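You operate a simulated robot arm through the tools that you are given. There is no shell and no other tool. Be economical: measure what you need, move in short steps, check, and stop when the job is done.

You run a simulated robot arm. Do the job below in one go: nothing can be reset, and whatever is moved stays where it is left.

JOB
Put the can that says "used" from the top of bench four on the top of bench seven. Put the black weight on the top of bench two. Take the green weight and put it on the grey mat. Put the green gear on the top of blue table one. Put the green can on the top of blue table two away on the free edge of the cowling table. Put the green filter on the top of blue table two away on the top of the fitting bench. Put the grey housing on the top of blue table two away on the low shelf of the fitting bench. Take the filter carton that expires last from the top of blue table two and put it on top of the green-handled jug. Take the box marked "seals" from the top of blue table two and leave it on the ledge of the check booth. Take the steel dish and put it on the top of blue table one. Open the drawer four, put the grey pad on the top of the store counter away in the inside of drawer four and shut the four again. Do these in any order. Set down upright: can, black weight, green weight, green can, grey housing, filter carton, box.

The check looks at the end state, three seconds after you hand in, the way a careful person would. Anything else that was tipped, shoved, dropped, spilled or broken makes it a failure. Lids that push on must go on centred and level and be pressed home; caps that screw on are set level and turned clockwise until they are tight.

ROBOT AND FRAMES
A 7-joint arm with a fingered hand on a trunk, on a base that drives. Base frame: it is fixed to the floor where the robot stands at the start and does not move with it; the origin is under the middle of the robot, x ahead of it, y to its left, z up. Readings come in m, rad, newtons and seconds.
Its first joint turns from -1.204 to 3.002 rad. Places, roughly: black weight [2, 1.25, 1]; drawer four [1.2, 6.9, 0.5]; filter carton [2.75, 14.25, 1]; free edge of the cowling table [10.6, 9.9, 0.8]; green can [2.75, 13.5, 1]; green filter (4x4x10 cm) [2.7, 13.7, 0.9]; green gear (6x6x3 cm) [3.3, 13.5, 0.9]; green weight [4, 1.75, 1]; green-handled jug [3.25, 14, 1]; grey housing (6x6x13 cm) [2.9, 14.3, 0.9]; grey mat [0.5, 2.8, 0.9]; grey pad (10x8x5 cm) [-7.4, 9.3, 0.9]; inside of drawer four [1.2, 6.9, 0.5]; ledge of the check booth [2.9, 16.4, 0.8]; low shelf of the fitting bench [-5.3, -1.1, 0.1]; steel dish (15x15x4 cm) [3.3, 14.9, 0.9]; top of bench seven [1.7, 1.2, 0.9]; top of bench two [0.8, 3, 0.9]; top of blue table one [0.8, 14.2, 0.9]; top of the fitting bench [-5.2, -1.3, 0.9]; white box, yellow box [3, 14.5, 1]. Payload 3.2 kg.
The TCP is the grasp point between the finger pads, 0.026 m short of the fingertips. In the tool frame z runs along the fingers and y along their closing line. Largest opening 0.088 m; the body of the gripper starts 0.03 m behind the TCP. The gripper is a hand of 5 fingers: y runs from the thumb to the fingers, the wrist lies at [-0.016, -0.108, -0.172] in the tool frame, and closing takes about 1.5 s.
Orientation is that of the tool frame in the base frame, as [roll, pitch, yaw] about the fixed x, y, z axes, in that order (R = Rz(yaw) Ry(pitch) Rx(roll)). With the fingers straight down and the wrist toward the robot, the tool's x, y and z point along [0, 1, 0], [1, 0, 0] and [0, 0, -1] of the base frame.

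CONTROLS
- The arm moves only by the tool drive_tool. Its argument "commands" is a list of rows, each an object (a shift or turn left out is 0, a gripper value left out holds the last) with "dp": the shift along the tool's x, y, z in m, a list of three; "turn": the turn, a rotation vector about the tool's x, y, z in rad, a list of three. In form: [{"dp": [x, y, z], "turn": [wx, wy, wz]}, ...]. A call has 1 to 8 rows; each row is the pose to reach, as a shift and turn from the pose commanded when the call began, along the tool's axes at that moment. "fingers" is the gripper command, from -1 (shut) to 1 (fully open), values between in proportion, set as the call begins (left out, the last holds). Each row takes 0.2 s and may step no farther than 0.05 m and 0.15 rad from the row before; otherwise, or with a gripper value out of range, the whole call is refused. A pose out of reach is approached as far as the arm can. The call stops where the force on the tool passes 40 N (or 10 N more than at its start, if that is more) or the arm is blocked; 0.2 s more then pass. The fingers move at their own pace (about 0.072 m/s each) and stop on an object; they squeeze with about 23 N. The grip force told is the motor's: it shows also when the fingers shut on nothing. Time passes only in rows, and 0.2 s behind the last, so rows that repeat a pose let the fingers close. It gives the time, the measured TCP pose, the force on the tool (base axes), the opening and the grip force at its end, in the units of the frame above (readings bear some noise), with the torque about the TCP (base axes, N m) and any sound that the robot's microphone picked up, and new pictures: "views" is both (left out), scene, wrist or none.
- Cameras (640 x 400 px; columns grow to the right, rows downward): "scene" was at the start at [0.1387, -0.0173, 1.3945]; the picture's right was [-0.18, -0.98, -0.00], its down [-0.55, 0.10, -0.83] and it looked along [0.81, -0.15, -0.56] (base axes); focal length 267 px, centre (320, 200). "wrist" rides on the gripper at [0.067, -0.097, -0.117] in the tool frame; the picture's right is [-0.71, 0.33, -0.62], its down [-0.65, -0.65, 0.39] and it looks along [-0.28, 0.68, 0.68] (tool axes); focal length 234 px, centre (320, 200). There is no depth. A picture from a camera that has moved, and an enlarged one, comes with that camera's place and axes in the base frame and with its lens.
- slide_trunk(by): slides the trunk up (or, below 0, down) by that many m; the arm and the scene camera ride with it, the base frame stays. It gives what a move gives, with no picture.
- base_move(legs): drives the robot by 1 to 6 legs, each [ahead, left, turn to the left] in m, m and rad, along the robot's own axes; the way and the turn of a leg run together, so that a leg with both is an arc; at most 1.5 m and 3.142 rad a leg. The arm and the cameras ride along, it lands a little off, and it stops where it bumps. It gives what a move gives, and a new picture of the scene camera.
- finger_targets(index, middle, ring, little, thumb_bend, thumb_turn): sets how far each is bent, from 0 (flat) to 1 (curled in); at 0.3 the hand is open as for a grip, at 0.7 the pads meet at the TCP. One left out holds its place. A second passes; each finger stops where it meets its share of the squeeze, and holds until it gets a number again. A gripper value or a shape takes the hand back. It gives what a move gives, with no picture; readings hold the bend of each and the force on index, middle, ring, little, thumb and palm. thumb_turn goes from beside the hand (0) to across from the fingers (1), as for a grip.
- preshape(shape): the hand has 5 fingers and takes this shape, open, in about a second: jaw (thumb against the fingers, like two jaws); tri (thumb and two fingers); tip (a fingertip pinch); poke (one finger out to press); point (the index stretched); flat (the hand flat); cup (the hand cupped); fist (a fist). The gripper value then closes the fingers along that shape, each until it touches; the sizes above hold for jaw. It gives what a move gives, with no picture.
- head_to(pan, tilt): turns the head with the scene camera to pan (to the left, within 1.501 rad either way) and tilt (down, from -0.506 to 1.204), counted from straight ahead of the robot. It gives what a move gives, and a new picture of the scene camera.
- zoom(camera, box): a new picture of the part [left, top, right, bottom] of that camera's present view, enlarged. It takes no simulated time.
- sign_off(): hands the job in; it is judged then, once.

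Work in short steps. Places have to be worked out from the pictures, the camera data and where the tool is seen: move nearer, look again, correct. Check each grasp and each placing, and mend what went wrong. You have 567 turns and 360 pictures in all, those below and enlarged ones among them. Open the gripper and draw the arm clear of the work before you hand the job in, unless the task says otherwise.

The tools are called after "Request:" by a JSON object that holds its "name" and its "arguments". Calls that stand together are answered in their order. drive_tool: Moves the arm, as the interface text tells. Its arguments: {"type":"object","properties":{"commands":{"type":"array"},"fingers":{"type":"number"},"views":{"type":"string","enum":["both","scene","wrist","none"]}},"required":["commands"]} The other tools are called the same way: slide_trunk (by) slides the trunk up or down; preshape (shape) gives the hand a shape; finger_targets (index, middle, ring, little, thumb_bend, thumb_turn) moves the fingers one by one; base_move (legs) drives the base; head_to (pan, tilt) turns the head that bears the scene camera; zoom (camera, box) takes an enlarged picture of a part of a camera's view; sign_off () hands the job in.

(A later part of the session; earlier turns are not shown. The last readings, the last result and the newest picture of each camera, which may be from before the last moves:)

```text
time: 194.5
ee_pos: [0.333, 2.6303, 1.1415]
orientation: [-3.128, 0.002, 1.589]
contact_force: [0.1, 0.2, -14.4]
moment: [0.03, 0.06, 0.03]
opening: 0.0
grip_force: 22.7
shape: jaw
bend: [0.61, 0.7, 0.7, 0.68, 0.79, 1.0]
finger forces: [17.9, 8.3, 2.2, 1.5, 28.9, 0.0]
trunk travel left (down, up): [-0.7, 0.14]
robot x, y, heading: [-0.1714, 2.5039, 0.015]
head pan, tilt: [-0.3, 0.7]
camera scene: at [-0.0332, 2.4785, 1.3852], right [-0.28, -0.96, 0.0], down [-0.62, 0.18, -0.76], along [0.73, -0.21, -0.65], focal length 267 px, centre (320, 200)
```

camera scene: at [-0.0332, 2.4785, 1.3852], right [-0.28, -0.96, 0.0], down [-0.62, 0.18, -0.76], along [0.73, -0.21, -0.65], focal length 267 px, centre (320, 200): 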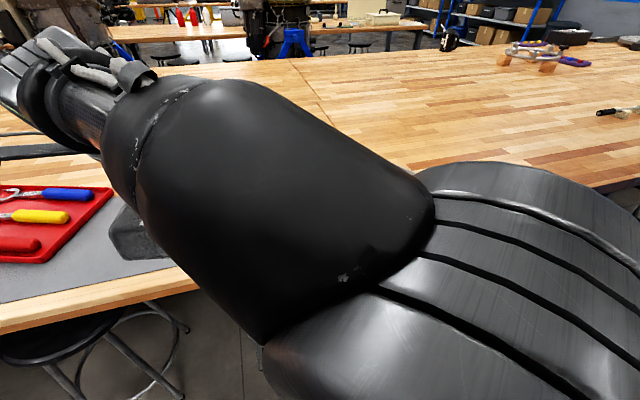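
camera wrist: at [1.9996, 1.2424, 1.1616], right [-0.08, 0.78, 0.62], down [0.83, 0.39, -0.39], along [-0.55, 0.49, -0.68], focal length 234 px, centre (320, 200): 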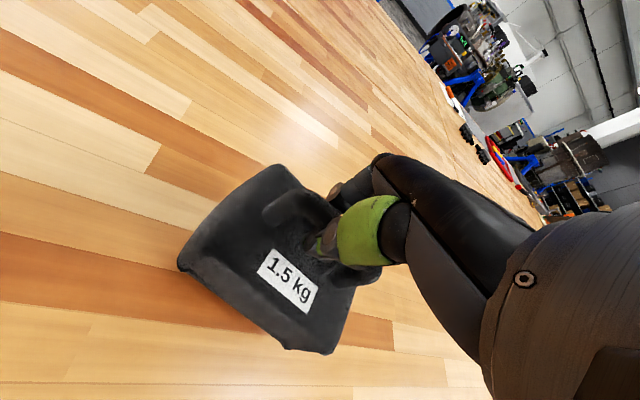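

The arm hides that strip; I bring the hand back right and use the wrist camera to inspect it.

Request:
{"name": "base_move", "arguments": {"legs": [[0, -0.15, 0]]}}

Request:
{"name": "drive_tool", "arguments": {"commands": [{"dp": [-0.05, 0, 0]}, {"dp": [-0.1, 0, 0]}, {"dp": [-0.15, 0, 0]}, {"dp": [-0.2, 0.02, 0]}, {"dp": [-0.24, 0.05, 0]}, {"dp": [-0.24, 0.05, 0]}], "views": "wrist"}}

Request:
{"name": "head_to", "arguments": {"pan": 0.2, "tilt": 0.8}}

```text
time: 195.9
ee_pos: [0.3376, 2.4807, 1.1412]
orientation: [-3.127, 0.006, 1.588]
contact_force: [-0.2, -0.9, -15.6]
moment: [0.0, 0.05, 0.02]
opening: 0.0
grip_force: 23.1
shape: jaw
bend: [0.61, 0.7, 0.7, 0.68, 0.79, 1.0]
finger forces: [18.0, 8.3, 2.1, 1.5, 28.9, 0.0]
trunk travel left (down, up): [-0.7, 0.14]
robot x, y, heading: [-0.168, 2.352, 0.021]
head pan, tilt: [-0.3, 0.7]
camera scene: at [-0.0303, 2.3285, 1.3852], right [-0.28, -0.96, 0.0], down [-0.62, 0.18, -0.76], along [0.73, -0.21, -0.65], focal length 267 px, centre (320, 200)
```

scene: 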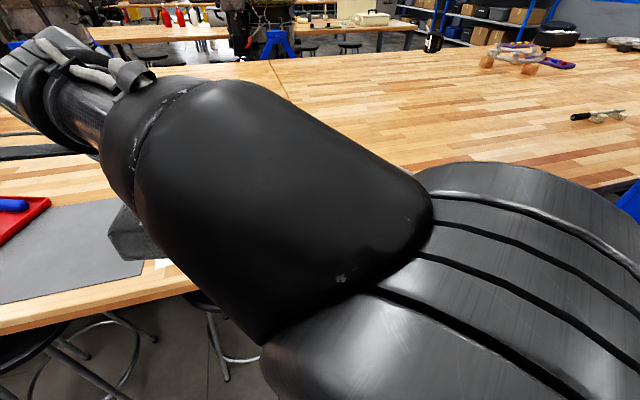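

```text
refused: row 4 steps farther than a row can; nothing moved
```

```text
time: 196.8
ee_pos: [0.3375, 2.4811, 1.1421]
orientation: [-3.125, 0.004, 1.59]
contact_force: [0.6, 0.7, -14.3]
moment: [0.01, 0.04, 0.01]
opening: 0.0001
grip_force: 22.9
shape: jaw
bend: [0.61, 0.7, 0.7, 0.68, 0.79, 1.0]
finger forces: [17.9, 8.4, 2.1, 1.6, 29.1, 0.0]
trunk travel left (down, up): [-0.7, 0.14]
robot x, y, heading: [-0.1668, 2.3529, 0.021]
head pan, tilt: [0.201, 0.799]
camera scene: at [-0.0332, 2.3692, 1.3769], right [0.22, -0.98, 0.0], down [-0.7, -0.16, -0.7], along [0.68, 0.15, -0.72], focal length 267 px, centre (320, 200)
```

scene: 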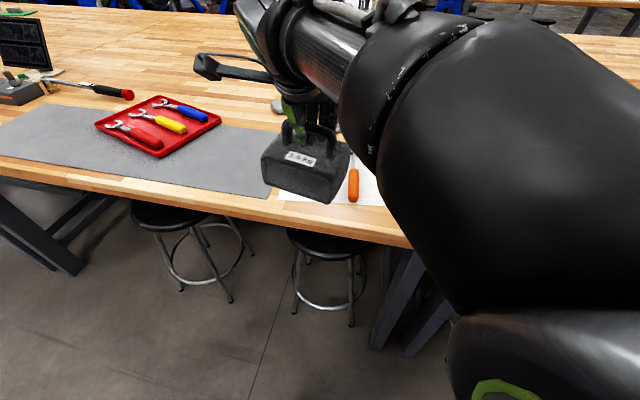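

Row too long; I repeat the move with smaller steps.

Request:
{"name": "drive_tool", "arguments": {"commands": [{"dp": [-0.045, 0, 0]}, {"dp": [-0.09, 0, 0]}, {"dp": [-0.13, 0.01, 0]}, {"dp": [-0.17, 0.02, 0]}, {"dp": [-0.21, 0.03, 0]}, {"dp": [-0.24, 0.05, 0]}, {"dp": [-0.24, 0.05, 0]}], "views": "both"}}

```text
time: 198.4
ee_pos: [0.3908, 2.2407, 1.143]
orientation: [-3.127, 0.003, 1.591]
contact_force: [0.4, -0.4, -14.4]
moment: [-0.01, 0.07, 0.0]
opening: 0.0
grip_force: 22.7
shape: jaw
bend: [0.61, 0.7, 0.71, 0.68, 0.79, 1.0]
finger forces: [17.4, 7.9, 1.8, 1.6, 28.3, 0.1]
trunk travel left (down, up): [-0.7, 0.14]
robot x, y, heading: [-0.1628, 2.3525, 0.021]
head pan, tilt: [0.201, 0.799]
camera scene: at [-0.0341, 2.3686, 1.377], right [0.22, -0.98, 0.0], down [-0.7, -0.16, -0.7], along [0.68, 0.15, -0.72], focal length 267 px, centre (320, 200)
camera wrist: at [0.2926, 2.3066, 1.2602], right [0.35, -0.7, 0.62], down [-0.65, -0.66, -0.38], along [0.68, -0.27, -0.69], focal length 234 px, centre (320, 200)
```

scene: 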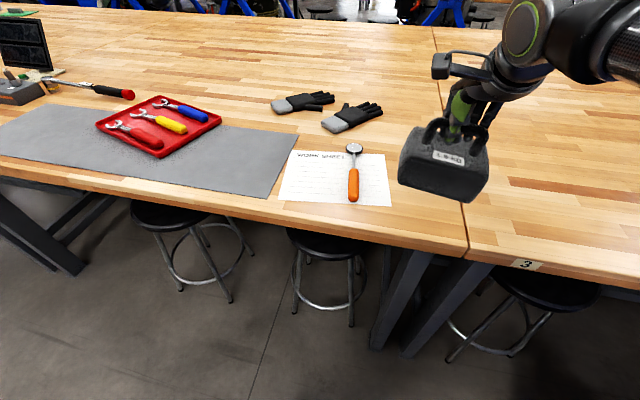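
wrist: 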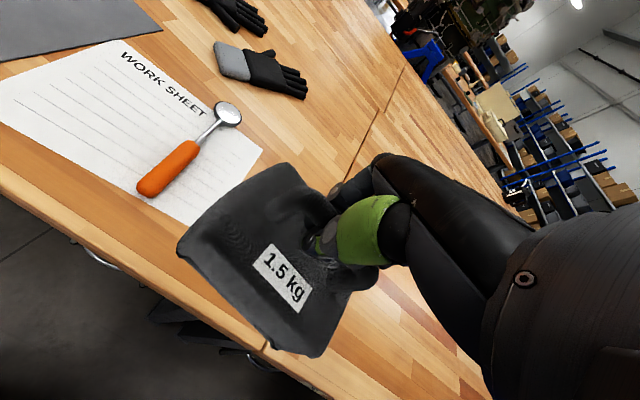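

The sticker "3" confirms the mat's bench is bench two. The free spot behind the sheet at about (0.73, 2.25) suits; I drive forward to get reach.

Request:
{"name": "base_move", "arguments": {"legs": [[0.21, 0, 0]]}}

Request:
{"name": "drive_tool", "arguments": {"commands": [{"dp": [0, 0.04, 0]}, {"dp": [0, 0.08, 0.02]}, {"dp": [0, 0.11, 0.04]}, {"dp": [0.0, 0.13, 0.07]}, {"dp": [0.0, 0.13, 0.09]}, {"dp": [0.0, 0.13, 0.09]}]}}

```text
time: 200.1
ee_pos: [0.6014, 2.2428, 1.1435]
orientation: [-3.127, 0.002, 1.588]
contact_force: [0.6, 0.3, -15.2]
moment: [0.02, 0.03, -0.01]
opening: 0.0
grip_force: 23.0
shape: jaw
bend: [0.61, 0.7, 0.71, 0.68, 0.79, 1.0]
finger forces: [17.6, 8.1, 1.9, 1.7, 28.5, 0.0]
trunk travel left (down, up): [-0.7, 0.14]
robot x, y, heading: [0.0445, 2.3565, 0.016]
head pan, tilt: [0.201, 0.799]
camera scene: at [0.1776, 2.3719, 1.3769], right [0.22, -0.98, 0.0], down [-0.7, -0.16, -0.7], along [0.68, 0.15, -0.72], focal length 267 px, centre (320, 200)
```

scene: 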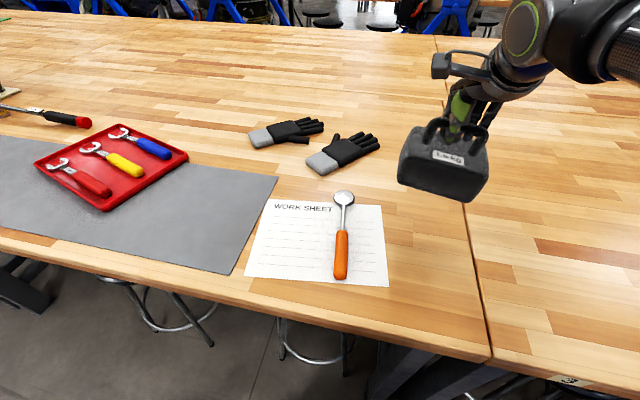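

```text
time: 201.5
ee_pos: [0.7312, 2.2483, 1.0504]
orientation: [-3.126, 0.002, 1.588]
contact_force: [-1.4, -0.1, -15.6]
moment: [0.04, 0.08, -0.01]
opening: 0.0001
grip_force: 22.9
shape: jaw
bend: [0.61, 0.7, 0.71, 0.68, 0.79, 1.0]
finger forces: [17.7, 8.1, 2.0, 1.8, 28.4, 0.0]
trunk travel left (down, up): [-0.7, 0.14]
robot x, y, heading: [0.0432, 2.3559, 0.013]
head pan, tilt: [0.201, 0.799]
camera scene: at [0.1787, 2.3721, 1.3768], right [0.22, -0.98, 0.0], down [-0.7, -0.16, -0.7], along [0.68, 0.15, -0.72], focal length 267 px, centre (320, 200)
camera wrist: at [0.634, 2.3129, 1.1673], right [0.35, -0.7, 0.62], down [-0.65, -0.66, -0.38], along [0.67, -0.27, -0.69], focal length 234 px, centre (320, 200)
```

scene: 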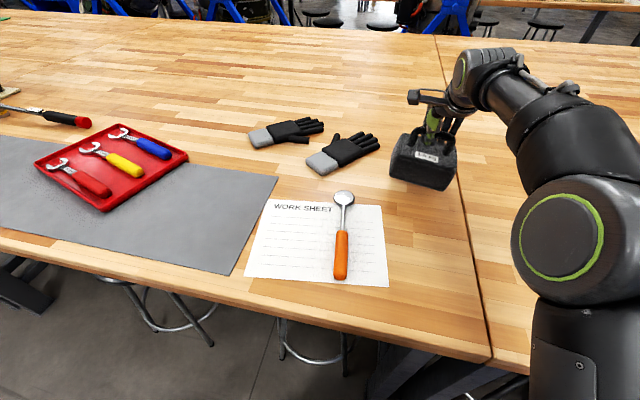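
wrist: 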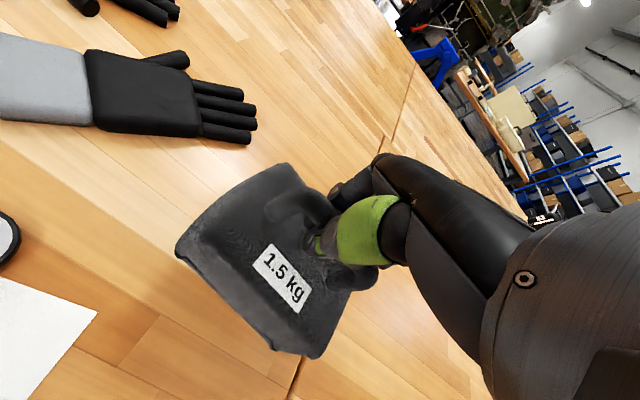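

The spot is good; I shift 1.5 cm left of the seam and lower until it takes the weight.

Request:
{"name": "drive_tool", "arguments": {"commands": [{"dp": [0.008, -0.003, 0.01]}, {"dp": [0.015, -0.005, 0.02]}, {"dp": [0.015, -0.005, 0.03]}, {"dp": [0.015, -0.005, 0.038]}, {"dp": [0.015, -0.005, 0.044]}, {"dp": [0.015, -0.005, 0.048]}, {"dp": [0.015, -0.005, 0.048]}], "views": "scene"}}

```text
time: 203.1
ee_pos: [0.7247, 2.2621, 1.0068]
orientation: [-3.133, 0.004, 1.59]
contact_force: [4.5, 3.4, 1.0]
moment: [-0.21, 0.06, 0.09]
opening: 0.0001
grip_force: 22.5
shape: jaw
bend: [0.61, 0.7, 0.71, 0.68, 0.79, 1.0]
finger forces: [19.1, 6.9, 1.5, 2.7, 26.5, 0.0]
trunk travel left (down, up): [-0.7, 0.14]
robot x, y, heading: [0.0447, 2.3571, 0.018]
head pan, tilt: [0.201, 0.799]
camera scene: at [0.176, 2.3739, 1.3773], right [0.22, -0.98, 0.0], down [-0.7, -0.16, -0.7], along [0.68, 0.15, -0.72], focal length 267 px, centre (320, 200)
```

scene: 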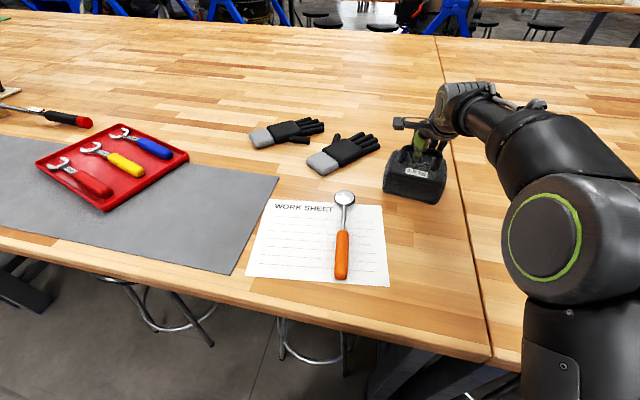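

It rests on the bench (force ≈0). I release and lift off.

Request:
{"name": "drive_tool", "arguments": {"commands": [{"dp": [0, 0, 0]}, {"dp": [0, 0, 0]}, {"dp": [0, 0, 0]}, {"dp": [0, 0, 0]}, {"dp": [0, 0, 0]}, {"dp": [0, 0, 0]}, {"dp": [0, 0, 0]}], "fingers": 1, "views": "none"}}

Request:
{"name": "drive_tool", "arguments": {"commands": [{"dp": [0, 0, -0.03]}, {"dp": [0, 0, -0.07]}, {"dp": [0, -0.03, -0.1]}, {"dp": [0, -0.07, -0.13]}, {"dp": [0, -0.12, -0.15]}, {"dp": [0, -0.16, -0.17]}, {"dp": [0, -0.2, -0.18]}], "views": "scene"}}

```text
time: 204.7
ee_pos: [0.7216, 2.2597, 1.0035]
orientation: [-3.129, 0.005, 1.588]
contact_force: [0.5, -0.4, 0.8]
moment: [-0.01, 0.02, -0.01]
opening: 0.0881
grip_force: 0.1
shape: jaw
bend: [0.3, 0.3, 0.3, 0.3, 0.3, 0.97]
finger forces: [0.0, 0.0, 0.0, 0.0, 0.0, 0.0]
trunk travel left (down, up): [-0.7, 0.14]
robot x, y, heading: [0.0468, 2.3567, 0.018]
head pan, tilt: [0.201, 0.799]
```

```text
refused: row 5 steps farther than a row can; nothing moved
```

Request:
{"name": "drive_tool", "arguments": {"commands": [{"dp": [0, 0, -0.04]}, {"dp": [0, 0, -0.08]}, {"dp": [0, 0, -0.12]}, {"dp": [0, -0.04, -0.14]}, {"dp": [0, -0.08, -0.15]}, {"dp": [0, -0.12, -0.17]}, {"dp": [0, -0.16, -0.18]}, {"dp": [0, -0.2, -0.18]}], "views": "scene"}}

```text
time: 206.5
ee_pos: [0.5218, 2.2559, 1.1875]
orientation: [-3.131, 0.001, 1.589]
contact_force: [-0.5, 0.6, -0.2]
moment: [0.02, -0.05, 0.01]
opening: 0.0879
grip_force: 0.1
shape: jaw
bend: [0.3, 0.3, 0.3, 0.3, 0.3, 0.97]
finger forces: [0.1, 0.0, 0.1, 0.0, 0.0, 0.0]
out of reach, approached as far as the arm can: row 7
trunk travel left (down, up): [-0.7, 0.14]
robot x, y, heading: [0.0447, 2.3551, 0.019]
head pan, tilt: [0.201, 0.799]
camera scene: at [0.1725, 2.3692, 1.3775], right [0.22, -0.98, 0.0], down [-0.7, -0.15, -0.7], along [0.68, 0.15, -0.72], focal length 267 px, centre (320, 200)
```

scene: 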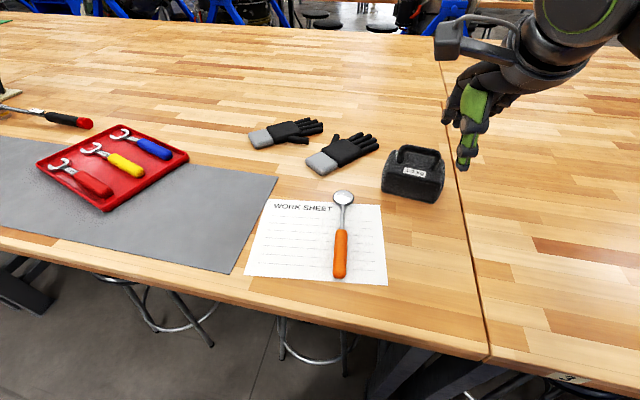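

The black weight is done. I drive back the same way, around the right end of the benches, toward the green weight's table.

Request:
{"name": "base_move", "arguments": {"legs": [[-0.9, 0, -0.019], [0, -1.0, 0], [0, -0.92, 0], [0.4, 0, 0], [0, -1.3, 0], [0, -1.35, 0]]}}

Request:
{"name": "base_move", "arguments": {"legs": [[1.5, 0, 0], [1.5, 0, 0], [0.4, 0, 0]]}}

Request:
{"name": "head_to", "arguments": {"pan": 1.2, "tilt": 0.35}}

```text
time: 235.1
ee_pos: [0.0183, -2.3567, 1.1857]
orientation: [-3.13, 0.003, 1.568]
contact_force: [0.5, -0.6, -0.3]
moment: [0.01, 0.0, 0.0]
opening: 0.088
grip_force: 0.1
shape: jaw
bend: [0.3, 0.3, 0.3, 0.3, 0.3, 0.97]
finger forces: [0.0, 0.1, 0.0, 0.0, 0.1, 0.0]
trunk travel left (down, up): [-0.7, 0.14]
robot x, y, heading: [-0.4604, -2.2505, 0.001]
head pan, tilt: [0.201, 0.799]
camera scene: at [-0.3299, -2.2357, 1.3772], right [0.2, -0.98, 0.0], down [-0.7, -0.14, -0.7], along [0.68, 0.14, -0.72], focal length 267 px, centre (320, 200)
```

scene: 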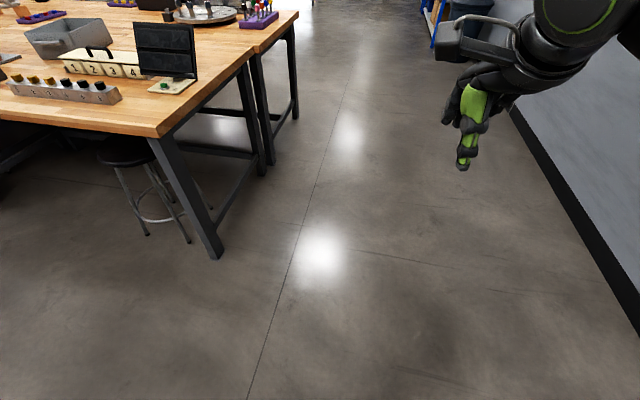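

```text
time: 251.6
ee_pos: [3.4118, -2.2908, 1.1862]
orientation: [-3.129, 0.003, 1.592]
contact_force: [0.9, 0.5, -0.4]
moment: [0.01, 0.01, 0.0]
opening: 0.0877
grip_force: 0.0
shape: jaw
bend: [0.3, 0.3, 0.3, 0.3, 0.3, 0.97]
finger forces: [0.1, 0.0, 0.1, 0.0, 0.0, 0.1]
trunk travel left (down, up): [-0.7, 0.14]
robot x, y, heading: [2.9327, -2.1968, 0.023]
head pan, tilt: [0.201, 0.799]
camera scene: at [3.061, -2.178, 1.3772], right [0.22, -0.97, 0.0], down [-0.7, -0.16, -0.7], along [0.68, 0.15, -0.72], focal length 267 px, centre (320, 200)
```

scene: 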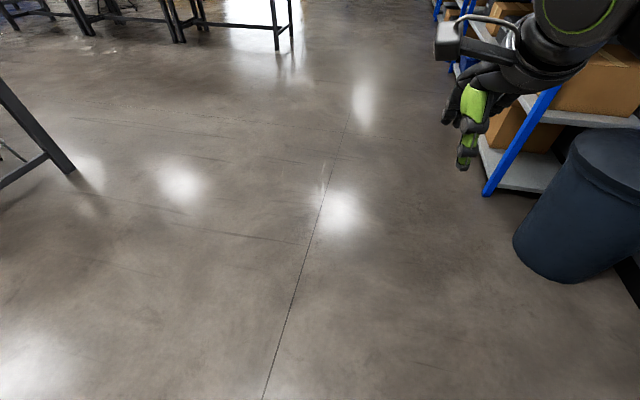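

```text
time: 252.9
ee_pos: [3.4113, -2.2904, 1.1867]
orientation: [-3.13, 0.004, 1.592]
contact_force: [-0.1, -0.4, 0.6]
moment: [-0.05, -0.01, 0.0]
opening: 0.0877
grip_force: 0.0
shape: jaw
bend: [0.3, 0.3, 0.3, 0.3, 0.3, 0.97]
finger forces: [0.0, 0.0, 0.0, 0.1, 0.0, 0.0]
trunk travel left (down, up): [-0.7, 0.14]
robot x, y, heading: [2.9292, -2.1966, 0.019]
head pan, tilt: [1.201, 0.351]
camera scene: at [3.0138, -2.1084, 1.4168], right [0.94, -0.34, 0.0], down [-0.12, -0.32, -0.94], along [0.32, 0.88, -0.34], focal length 267 px, centre (320, 200)
```

scene: 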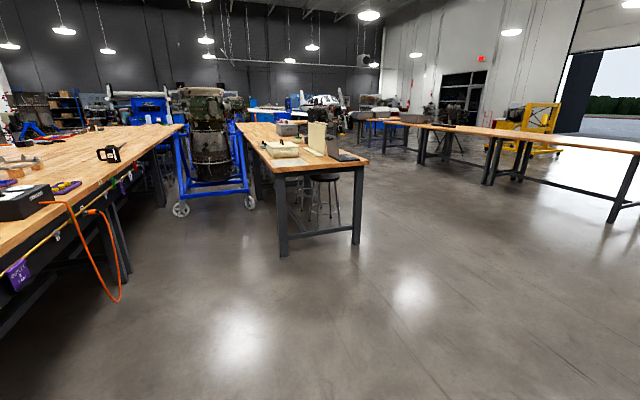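

I zoom on the table with the laptop to look for the green weight.

Request:
{"name": "zoom", "arguments": {"camera": "scene", "box": [220, 90, 400, 200]}}

```text
3.56 times, centred on (310, 145) of scene
camera zoom: at [3.0138, -2.1084, 1.4168], right [0.94, -0.34, 0.0], down [-0.12, -0.32, -0.94], along [0.32, 0.88, -0.34], focal length 951 px, centre (356, 396)
```

zoom: 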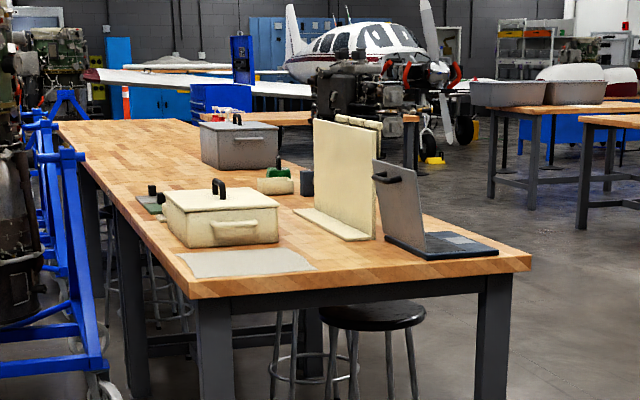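

The green weight is near (4.05, 1.85), toward the table's far long side. I drive around the table end to x≈5, then up alongside.

Request:
{"name": "base_move", "arguments": {"legs": [[1.4, 0, -0.02], [0.75, 0, 0], [0, 1.4, 0], [0, 0.8, 0]]}}

Request:
{"name": "head_to", "arguments": {"pan": 1.4, "tilt": 0.4}}

```text
time: 273.9
ee_pos: [5.5438, -0.0808, 1.1855]
orientation: [-3.132, 0.003, 1.581]
contact_force: [0.1, 0.5, -0.2]
moment: [-0.02, -0.01, 0.04]
opening: 0.0881
grip_force: 0.1
shape: jaw
bend: [0.3, 0.3, 0.3, 0.3, 0.3, 0.97]
finger forces: [0.0, 0.1, 0.0, 0.0, 0.1, 0.0]
trunk travel left (down, up): [-0.7, 0.14]
robot x, y, heading: [5.066, 0.0184, 0.012]
head pan, tilt: [1.201, 0.351]
camera scene: at [5.1487, 0.1055, 1.4169], right [0.94, -0.35, 0.0], down [-0.12, -0.32, -0.94], along [0.33, 0.88, -0.34], focal length 267 px, centre (320, 200)
```

scene: 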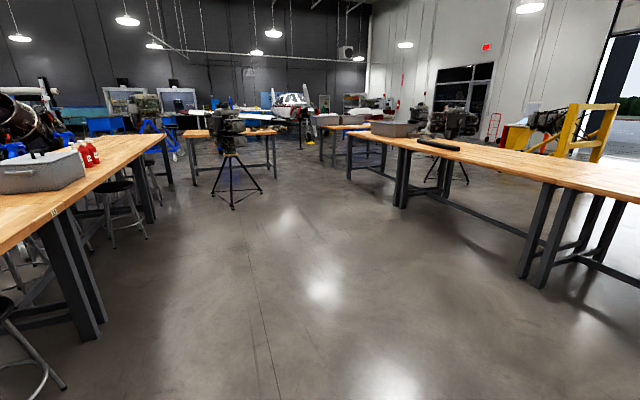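

```text
time: 274.7
ee_pos: [5.5445, -0.0821, 1.1864]
orientation: [-3.131, 0.003, 1.579]
contact_force: [1.2, 0.6, -0.2]
moment: [0.0, 0.0, -0.02]
opening: 0.0881
grip_force: 0.0
shape: jaw
bend: [0.3, 0.3, 0.3, 0.3, 0.3, 0.97]
finger forces: [0.0, 0.1, 0.1, 0.0, 0.0, 0.0]
trunk travel left (down, up): [-0.7, 0.14]
robot x, y, heading: [5.0658, 0.0184, 0.011]
head pan, tilt: [1.4, 0.4]
camera scene: at [5.1308, 0.1095, 1.4123], right [0.99, -0.16, 0.0], down [-0.06, -0.38, -0.92], along [0.15, 0.91, -0.39], focal length 267 px, centre (320, 200)
```

scene: 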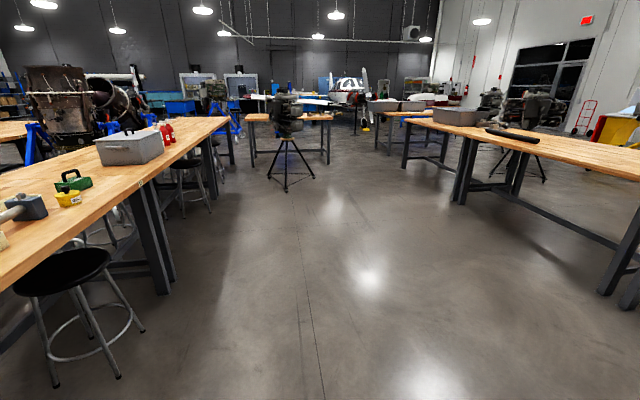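

Green weight is at about (4.03, 1.65), yellow one next to it, stool below. I go to y≈1.65, turn to face the table and approach.

Request:
{"name": "base_move", "arguments": {"legs": [[0, 1.4, 0], [0, 0.2, 0], [0, 0, 1.56], [0, 0, 1.57], [0.35, 0, 0]]}}

Request:
{"name": "head_to", "arguments": {"pan": 0.1, "tilt": 0.7}}

```text
time: 292.3
ee_pos: [4.218, 1.7162, 1.1863]
orientation: [-3.129, 0.004, -1.566]
contact_force: [-0.3, -0.1, -0.3]
moment: [-0.03, -0.03, 0.0]
opening: 0.0879
grip_force: 0.1
shape: jaw
bend: [0.3, 0.3, 0.3, 0.3, 0.3, 0.97]
finger forces: [0.0, 0.1, 0.1, 0.0, 0.0, 0.1]
trunk travel left (down, up): [-0.7, 0.14]
robot x, y, heading: [4.697, 1.6157, -3.134]
head pan, tilt: [1.4, 0.4]
camera scene: at [4.6335, 1.5212, 1.4123], right [-0.99, 0.16, 0.0], down [0.06, 0.38, -0.92], along [-0.15, -0.91, -0.39], focal length 267 px, centre (320, 200)
```

scene: 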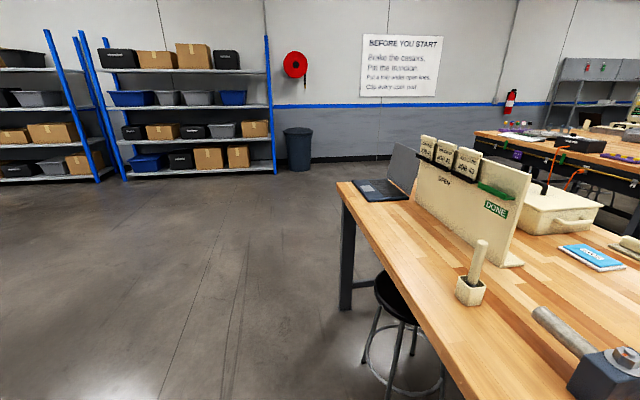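

```text
time: 293.8
ee_pos: [4.2178, 1.7154, 1.1869]
orientation: [-3.129, 0.003, -1.566]
contact_force: [-0.2, -0.4, 0.4]
moment: [0.0, 0.02, -0.01]
opening: 0.0879
grip_force: 0.0
shape: jaw
bend: [0.3, 0.3, 0.3, 0.3, 0.3, 0.97]
finger forces: [0.0, 0.0, 0.0, 0.0, 0.0, 0.1]
trunk travel left (down, up): [-0.7, 0.14]
robot x, y, heading: [4.6993, 1.6156, -3.133]
head pan, tilt: [0.099, 0.7]
camera scene: at [4.5642, 1.6034, 1.3855], right [-0.11, 0.99, 0.0], down [0.64, 0.07, -0.77], along [-0.76, -0.08, -0.64], focal length 267 px, centre (320, 200)
```

scene: 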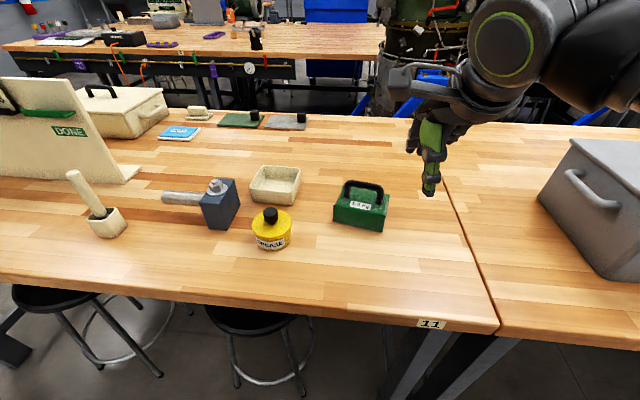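

Request:
{"name": "zoom", "arguments": {"camera": "scene", "box": [310, 150, 410, 250]}}

```text
4.00 times, centred on (360, 200) of scene
camera zoom: at [4.5642, 1.6034, 1.3855], right [-0.11, 0.99, 0.0], down [0.64, 0.07, -0.77], along [-0.76, -0.08, -0.64], focal length 1070 px, centre (160, 200)
```

zoom: 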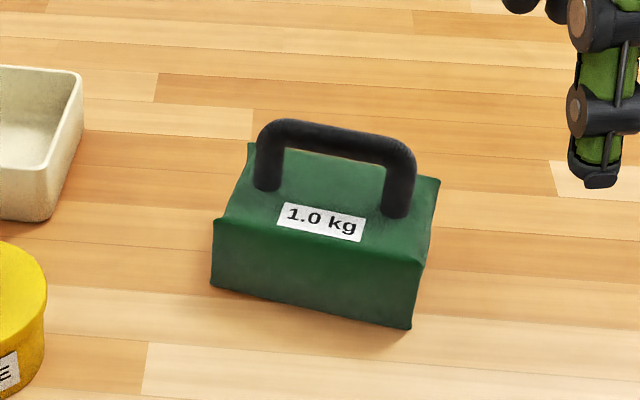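

The green 1.0 kg weight's handle is at about (4.045, 1.652, 0.99), turned ~13°. I move above it with matching yaw.

Request:
{"name": "drive_tool", "arguments": {"commands": [{"dp": [0.015, 0.04, 0], "turn": [0, 0, 0.06]}, {"dp": [0.03, 0.08, 0], "turn": [0, 0, 0.12]}, {"dp": [0.045, 0.12, 0.02], "turn": [0, 0, 0.18]}, {"dp": [0.062, 0.155, 0.04], "turn": [0, 0, 0.227]}, {"dp": [0.062, 0.173, 0.08], "turn": [0, 0, 0.227]}, {"dp": [0.062, 0.173, 0.1], "turn": [0, 0, 0.227]}, {"dp": [0.062, 0.173, 0.1], "turn": [0, 0, 0.227]}]}}

```text
time: 295.4
ee_pos: [4.0458, 1.6525, 1.0828]
orientation: [-3.129, 0.008, -1.792]
contact_force: [-0.1, 0.7, 0.4]
moment: [0.01, 0.02, 0.0]
opening: 0.0877
grip_force: 0.1
shape: jaw
bend: [0.3, 0.3, 0.3, 0.3, 0.3, 0.97]
finger forces: [0.0, 0.0, 0.1, 0.1, 0.0, 0.0]
trunk travel left (down, up): [-0.7, 0.14]
robot x, y, heading: [4.699, 1.6163, -3.134]
head pan, tilt: [0.099, 0.7]
camera scene: at [4.5641, 1.6036, 1.3854], right [-0.11, 0.99, 0.0], down [0.64, 0.07, -0.76], along [-0.76, -0.08, -0.64], focal length 267 px, centre (320, 200)
camera wrist: at [4.1253, 1.5666, 1.1996], right [-0.18, 0.76, 0.62], down [0.78, 0.49, -0.38], along [-0.59, 0.42, -0.68], focal length 234 px, centre (320, 200)
```

scene: 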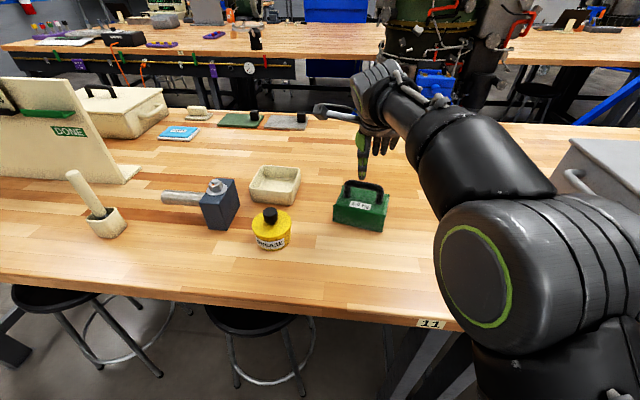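
wrist: 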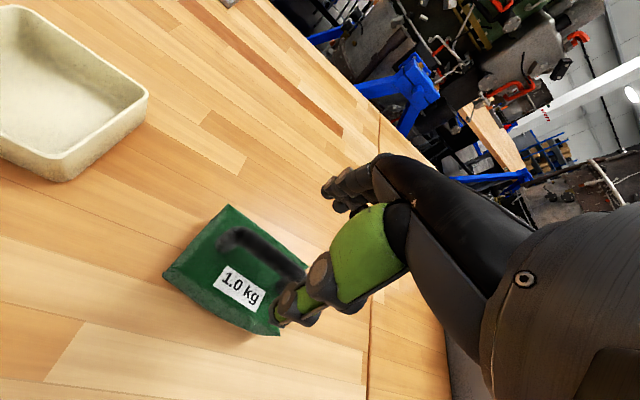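

Handle refined to (4.033, 1.652, ~0.99). I descend and close.

Request:
{"name": "drive_tool", "arguments": {"commands": [{"dp": [0.002, 0.012, 0.02]}, {"dp": [0.002, 0.012, 0.05]}, {"dp": [0.002, 0.012, 0.075]}, {"dp": [0.002, 0.012, 0.094]}, {"dp": [0.002, 0.012, 0.094]}], "views": "none"}}

Request:
{"name": "drive_tool", "arguments": {"commands": [{"dp": [0, 0, 0]}, {"dp": [0, 0, 0]}, {"dp": [0, 0, 0]}, {"dp": [0, 0, 0]}, {"dp": [0, 0, 0]}, {"dp": [0, 0, 0]}, {"dp": [0, 0, 0]}, {"dp": [0, 0, 0]}], "fingers": -1, "views": "wrist"}}

```text
time: 296.6
ee_pos: [4.0353, 1.6529, 0.9891]
orientation: [-3.131, 0.007, -1.791]
contact_force: [-1.2, 0.3, -0.7]
moment: [0.03, 0.03, -0.03]
opening: 0.0881
grip_force: 0.1
shape: jaw
bend: [0.3, 0.3, 0.3, 0.3, 0.3, 0.97]
finger forces: [0.1, 0.1, 0.1, 0.1, 0.1, 0.0]
trunk travel left (down, up): [-0.7, 0.14]
robot x, y, heading: [4.6928, 1.615, -3.136]
head pan, tilt: [0.099, 0.7]
```

```text
time: 298.4
ee_pos: [4.0357, 1.6529, 0.9897]
orientation: [-3.13, 0.008, -1.79]
contact_force: [2.6, -1.3, 0.3]
moment: [0.04, 0.07, -0.01]
opening: 0.0028
grip_force: 23.2
shape: jaw
bend: [0.71, 0.7, 0.45, 0.7, 0.89, 1.0]
finger forces: [4.6, 0.0, 0.2, 1.4, 9.1, 0.0]
trunk travel left (down, up): [-0.7, 0.14]
robot x, y, heading: [4.6962, 1.6107, -3.133]
head pan, tilt: [0.099, 0.7]
camera wrist: at [4.114, 1.5665, 1.1056], right [-0.18, 0.76, 0.62], down [0.78, 0.49, -0.38], along [-0.59, 0.42, -0.68], focal length 234 px, centre (320, 200)
```

wrist: 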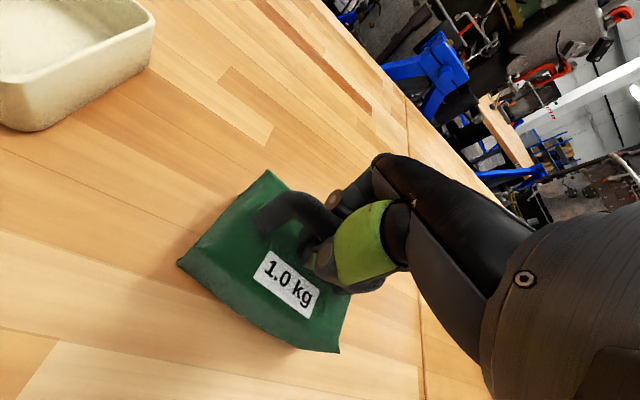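

I lift a little to see whether the bar is caught.

Request:
{"name": "drive_tool", "arguments": {"commands": [{"dp": [0, 0, -0.01]}, {"dp": [0, 0, -0.02]}, {"dp": [0, 0, -0.03]}, {"dp": [0, 0, -0.03]}], "views": "wrist"}}

Request:
{"name": "zoom", "arguments": {"camera": "scene", "box": [300, 110, 440, 250]}}

```text
time: 299.4
ee_pos: [4.0331, 1.6537, 1.0174]
orientation: [-3.127, 0.008, -1.79]
contact_force: [-0.1, 0.5, -9.6]
moment: [-0.01, 0.08, 0.01]
opening: 0.0031
grip_force: 22.5
shape: jaw
bend: [0.71, 0.7, 0.48, 0.7, 0.89, 1.0]
finger forces: [6.5, 0.1, 0.1, 1.9, 9.3, 0.1]
trunk travel left (down, up): [-0.7, 0.14]
robot x, y, heading: [4.6978, 1.6156, -3.134]
head pan, tilt: [0.099, 0.7]
camera wrist: at [4.1117, 1.5675, 1.1353], right [-0.18, 0.76, 0.62], down [0.79, 0.49, -0.38], along [-0.59, 0.42, -0.69], focal length 234 px, centre (320, 200)
```

wrist: 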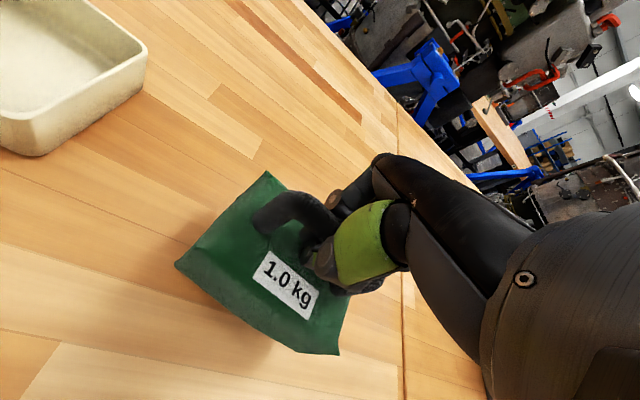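

```text
2.86 times, centred on (370, 180) of scene
camera zoom: at [4.5618, 1.6035, 1.3852], right [-0.11, 0.99, 0.0], down [0.64, 0.07, -0.76], along [-0.76, -0.08, -0.65], focal length 764 px, centre (177, 257)
```

zoom: 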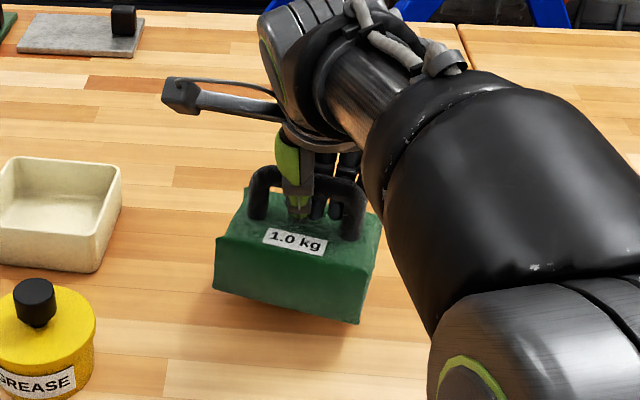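

Secure (≈10 N). I raise and retract, then drive back around to bench two.

Request:
{"name": "drive_tool", "arguments": {"commands": [{"dp": [0, 0, -0.03]}, {"dp": [0, -0.01, -0.06]}, {"dp": [0, -0.04, -0.09]}, {"dp": [0, -0.08, -0.11]}, {"dp": [0, -0.12, -0.13]}, {"dp": [0, -0.14, -0.13]}], "views": "none"}}

Request:
{"name": "base_move", "arguments": {"legs": [[-0.38, 0, 0], [0, 0, -1.57], [0, 0, -1.57], [0, -1.3, 0], [0, -1.3, 0], [0, -1.25, 0]]}}

```text
time: 300.8
ee_pos: [4.1689, 1.6254, 1.1517]
orientation: [-3.129, 0.004, -1.79]
contact_force: [-0.8, 1.2, -10.3]
moment: [0.06, 0.1, 0.01]
opening: 0.0027
grip_force: 23.8
shape: jaw
bend: [0.71, 0.7, 0.49, 0.7, 0.89, 1.0]
finger forces: [6.8, 0.0, 0.0, 1.8, 10.0, 0.0]
trunk travel left (down, up): [-0.7, 0.14]
robot x, y, heading: [4.7004, 1.6164, -3.132]
head pan, tilt: [0.099, 0.7]
```

```text
time: 328.9
ee_pos: [5.8166, -2.2116, 1.1499]
orientation: [-3.129, 0.005, 1.385]
contact_force: [-0.1, -0.2, -10.0]
moment: [0.0, -0.09, 0.02]
opening: 0.0028
grip_force: 22.6
shape: jaw
bend: [0.71, 0.7, 0.51, 0.7, 0.89, 1.0]
finger forces: [5.8, 0.0, 0.1, 1.6, 8.1, 0.1]
trunk travel left (down, up): [-0.7, 0.14]
robot x, y, heading: [5.2859, -2.2211, 0.037]
head pan, tilt: [0.099, 0.7]
camera scene: at [5.4248, -2.2076, 1.3853], right [0.14, -0.99, 0.0], down [-0.64, -0.09, -0.76], along [0.76, 0.11, -0.65], focal length 267 px, centre (320, 200)
```

scene: 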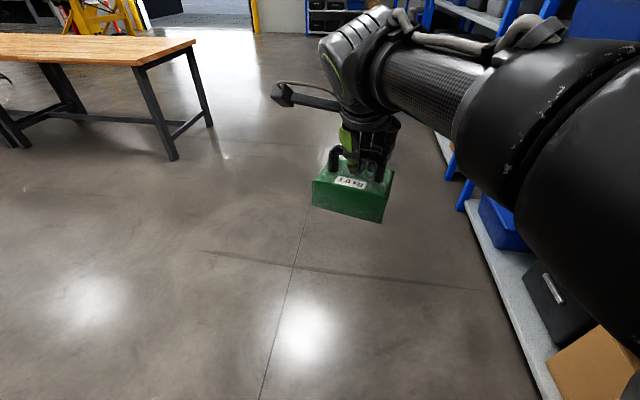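

I straighten and back along the clear aisle to the front side.

Request:
{"name": "base_move", "arguments": {"legs": [[0, 0, -0.037], [-1.5, 0, 0], [-1.5, 0, 0], [-1.5, 0, 0], [-1.2, 0, 0]]}}

Request:
{"name": "base_move", "arguments": {"legs": [[0, 1.3, 0], [0, 1.3, 0]]}}

```text
time: 356.5
ee_pos: [0.1105, -2.2017, 1.1502]
orientation: [-3.126, 0.007, 1.331]
contact_force: [0.4, 1.1, -9.7]
moment: [-0.02, -0.05, -0.01]
opening: 0.0023
grip_force: 23.9
shape: jaw
bend: [0.71, 0.7, 0.52, 0.7, 0.89, 1.0]
finger forces: [6.5, 0.1, 0.1, 1.7, 8.9, 0.1]
trunk travel left (down, up): [-0.7, 0.14]
robot x, y, heading: [-0.42, -2.1818, -0.012]
head pan, tilt: [0.099, 0.7]
camera scene: at [-0.2806, -2.1759, 1.3852], right [0.09, -1.0, 0.0], down [-0.64, -0.06, -0.76], along [0.76, 0.07, -0.65], focal length 267 px, centre (320, 200)
```

scene: 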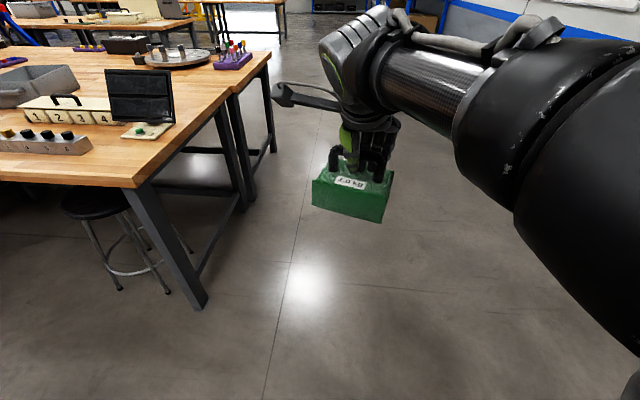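

```text
time: 369.1
ee_pos: [0.1435, 0.3872, 1.1499]
orientation: [-3.128, 0.007, 1.325]
contact_force: [-0.6, -0.9, -9.3]
moment: [0.0, -0.05, -0.01]
opening: 0.0027
grip_force: 23.2
shape: jaw
bend: [0.71, 0.7, 0.52, 0.7, 0.89, 1.0]
finger forces: [6.5, 0.1, 0.1, 1.8, 9.0, 0.0]
trunk travel left (down, up): [-0.7, 0.14]
robot x, y, heading: [-0.3839, 0.4089, -0.022]
head pan, tilt: [0.099, 0.7]
camera scene: at [-0.2468, 0.4146, 1.3853], right [0.08, -1.0, 0.0], down [-0.64, -0.05, -0.76], along [0.76, 0.06, -0.65], focal length 267 px, centre (320, 200)
```

scene: 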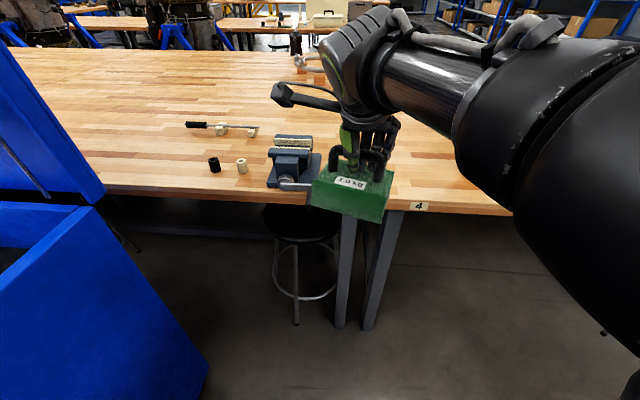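

I thread the gap again and approach bench two toward the free right part of the mat (centre ≈ (0.55, 2.735)).

Request:
{"name": "base_move", "arguments": {"legs": [[0, 0, 0.022], [-0.46, 0, 0], [0, 1.0, 0], [0, 0.96, 0], [0.8, 0, 0], [0, 0.35, 0]]}}

Request:
{"name": "head_to", "arguments": {"pan": 0.3, "tilt": 0.85}}

```text
time: 387.4
ee_pos: [0.4838, 2.7158, 1.1498]
orientation: [-3.127, 0.006, 1.349]
contact_force: [0.5, -0.9, -10.2]
moment: [0.04, -0.09, -0.02]
opening: 0.003
grip_force: 23.1
shape: jaw
bend: [0.71, 0.7, 0.53, 0.7, 0.89, 1.0]
finger forces: [6.8, 0.0, 0.1, 1.9, 9.5, 0.0]
trunk travel left (down, up): [-0.7, 0.14]
robot x, y, heading: [-0.0439, 2.7272, 0.007]
head pan, tilt: [0.099, 0.7]
camera scene: at [0.0926, 2.7331, 1.3852], right [0.11, -0.99, 0.0], down [-0.64, -0.07, -0.76], along [0.76, 0.08, -0.65], focal length 267 px, centre (320, 200)
```

scene: 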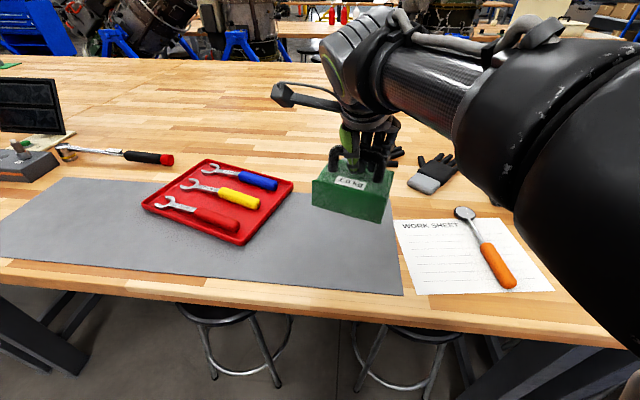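

```text
time: 388.1
ee_pos: [0.4833, 2.7148, 1.1488]
orientation: [-3.127, 0.01, 1.349]
contact_force: [-0.3, -0.8, -9.6]
moment: [-0.04, -0.06, -0.01]
opening: 0.0027
grip_force: 23.0
shape: jaw
bend: [0.71, 0.7, 0.53, 0.7, 0.89, 1.0]
finger forces: [7.0, 0.1, 0.1, 1.9, 9.6, 0.0]
trunk travel left (down, up): [-0.7, 0.14]
robot x, y, heading: [-0.046, 2.725, 0.012]
head pan, tilt: [0.3, 0.85]
camera scene: at [0.0826, 2.7477, 1.373], right [0.3, -0.95, 0.0], down [-0.72, -0.23, -0.66], along [0.63, 0.2, -0.75], focal length 267 px, centre (320, 200)
```

scene: 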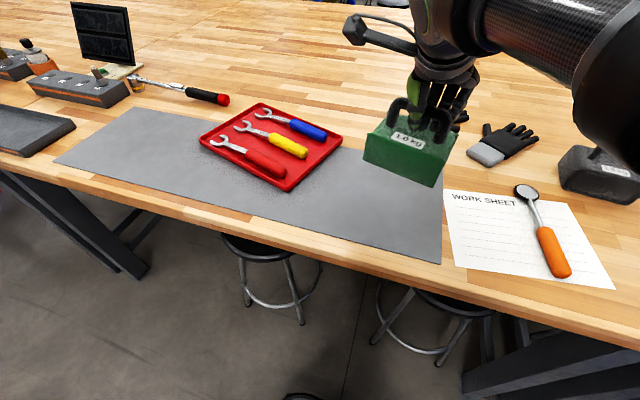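

The hand is over the free mat patch. I move to (0.53, 2.73) and lower.

Request:
{"name": "drive_tool", "arguments": {"commands": [{"dp": [0.012, 0.02, 0.02]}, {"dp": [0.025, 0.043, 0.04]}, {"dp": [0.025, 0.043, 0.07]}, {"dp": [0.025, 0.043, 0.1]}, {"dp": [0.025, 0.043, 0.125]}, {"dp": [0.025, 0.043, 0.14]}, {"dp": [0.025, 0.043, 0.148]}, {"dp": [0.025, 0.043, 0.148]}], "views": "scene"}}

```text
time: 389.9
ee_pos: [0.5297, 2.7296, 1.0046]
orientation: [-3.129, -0.008, 1.345]
contact_force: [0.3, -0.2, -10.9]
moment: [-0.01, -0.06, -0.03]
opening: 0.0027
grip_force: 22.8
shape: jaw
bend: [0.71, 0.7, 0.54, 0.7, 0.89, 1.0]
finger forces: [7.3, 0.0, 0.1, 2.0, 9.9, 0.0]
trunk travel left (down, up): [-0.7, 0.14]
robot x, y, heading: [-0.0461, 2.7239, 0.01]
head pan, tilt: [0.3, 0.85]
camera scene: at [0.0827, 2.7479, 1.373], right [0.3, -0.95, 0.0], down [-0.72, -0.23, -0.66], along [0.63, 0.2, -0.75], focal length 267 px, centre (320, 200)
```

scene: 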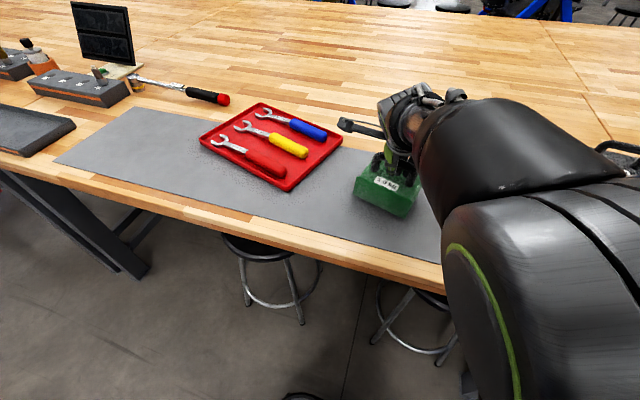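

Well placed over the mat; I lower the last centimetre or so and release when the load goes off.

Request:
{"name": "drive_tool", "arguments": {"commands": [{"dp": [0, 0, 0.005]}, {"dp": [0, 0, 0.01]}, {"dp": [0, 0, 0.014]}, {"dp": [0, 0, 0.018]}, {"dp": [0, 0, 0.018]}], "views": "none"}}

Request:
{"name": "drive_tool", "arguments": {"commands": [{"dp": [0, 0, 0]}, {"dp": [0, 0, 0]}, {"dp": [0, 0, 0]}, {"dp": [0, 0, 0]}, {"dp": [0, 0, 0]}, {"dp": [0, 0, 0]}, {"dp": [0, 0, 0]}], "fingers": 1, "views": "scene"}}

```text
time: 391.1
ee_pos: [0.5308, 2.7272, 0.9961]
orientation: [-3.133, -0.035, 1.335]
contact_force: [-2.6, 4.4, -3.2]
moment: [-0.08, -0.04, 0.0]
opening: 0.0032
grip_force: 23.7
shape: jaw
bend: [0.71, 0.7, 0.54, 0.7, 0.89, 1.0]
finger forces: [4.7, 0.0, 0.0, 1.3, 9.7, 0.0]
trunk travel left (down, up): [-0.7, 0.14]
robot x, y, heading: [-0.0465, 2.7231, 0.003]
head pan, tilt: [0.3, 0.85]
```

```text
time: 392.7
ee_pos: [0.5301, 2.7236, 0.9923]
orientation: [-3.124, -0.035, 1.329]
contact_force: [1.2, -0.5, 0.6]
moment: [0.0, 0.0, 0.02]
opening: 0.0879
grip_force: 0.0
shape: jaw
bend: [0.3, 0.3, 0.3, 0.3, 0.3, 0.97]
finger forces: [0.0, 0.0, 0.0, 0.0, 0.1, 0.2]
trunk travel left (down, up): [-0.7, 0.14]
robot x, y, heading: [-0.0427, 2.7253, 0.009]
head pan, tilt: [0.3, 0.85]
camera scene: at [0.0808, 2.7478, 1.3732], right [0.3, -0.95, 0.0], down [-0.72, -0.23, -0.66], along [0.63, 0.2, -0.75], focal length 267 px, centre (320, 200)
```

scene: 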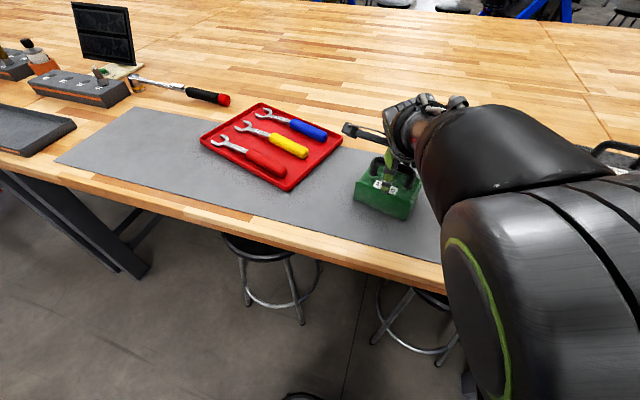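

Released onto the mat. I lift straight up and retract.

Request:
{"name": "drive_tool", "arguments": {"commands": [{"dp": [0, 0, -0.04]}, {"dp": [0, 0, -0.08]}, {"dp": [0, 0, -0.12]}, {"dp": [0, -0.04, -0.15]}, {"dp": [0, -0.08, -0.18]}, {"dp": [0, -0.1, -0.2]}], "views": "scene"}}

```text
time: 394.1
ee_pos: [0.4297, 2.7543, 1.1856]
orientation: [-3.132, 0.009, 1.35]
contact_force: [0.7, 0.5, 1.0]
moment: [0.0, -0.02, 0.0]
opening: 0.0883
grip_force: 0.1
shape: jaw
bend: [0.3, 0.3, 0.3, 0.3, 0.3, 0.97]
finger forces: [0.0, 0.1, 0.1, 0.0, 0.1, 0.0]
trunk travel left (down, up): [-0.7, 0.14]
robot x, y, heading: [-0.0454, 2.7212, 0.006]
head pan, tilt: [0.3, 0.85]
camera scene: at [0.0798, 2.749, 1.3733], right [0.3, -0.95, 0.0], down [-0.72, -0.23, -0.66], along [0.63, 0.2, -0.75], focal length 267 px, centre (320, 200)
```

scene: 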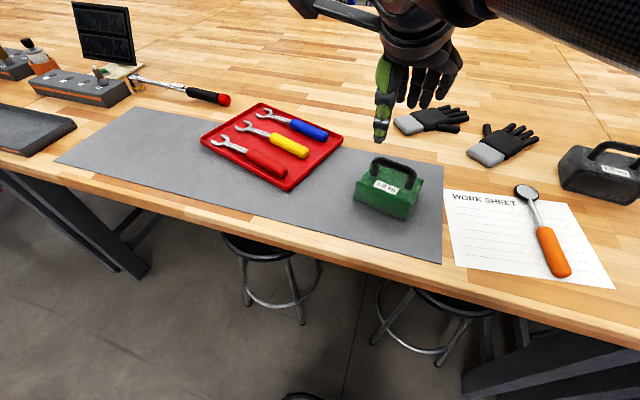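

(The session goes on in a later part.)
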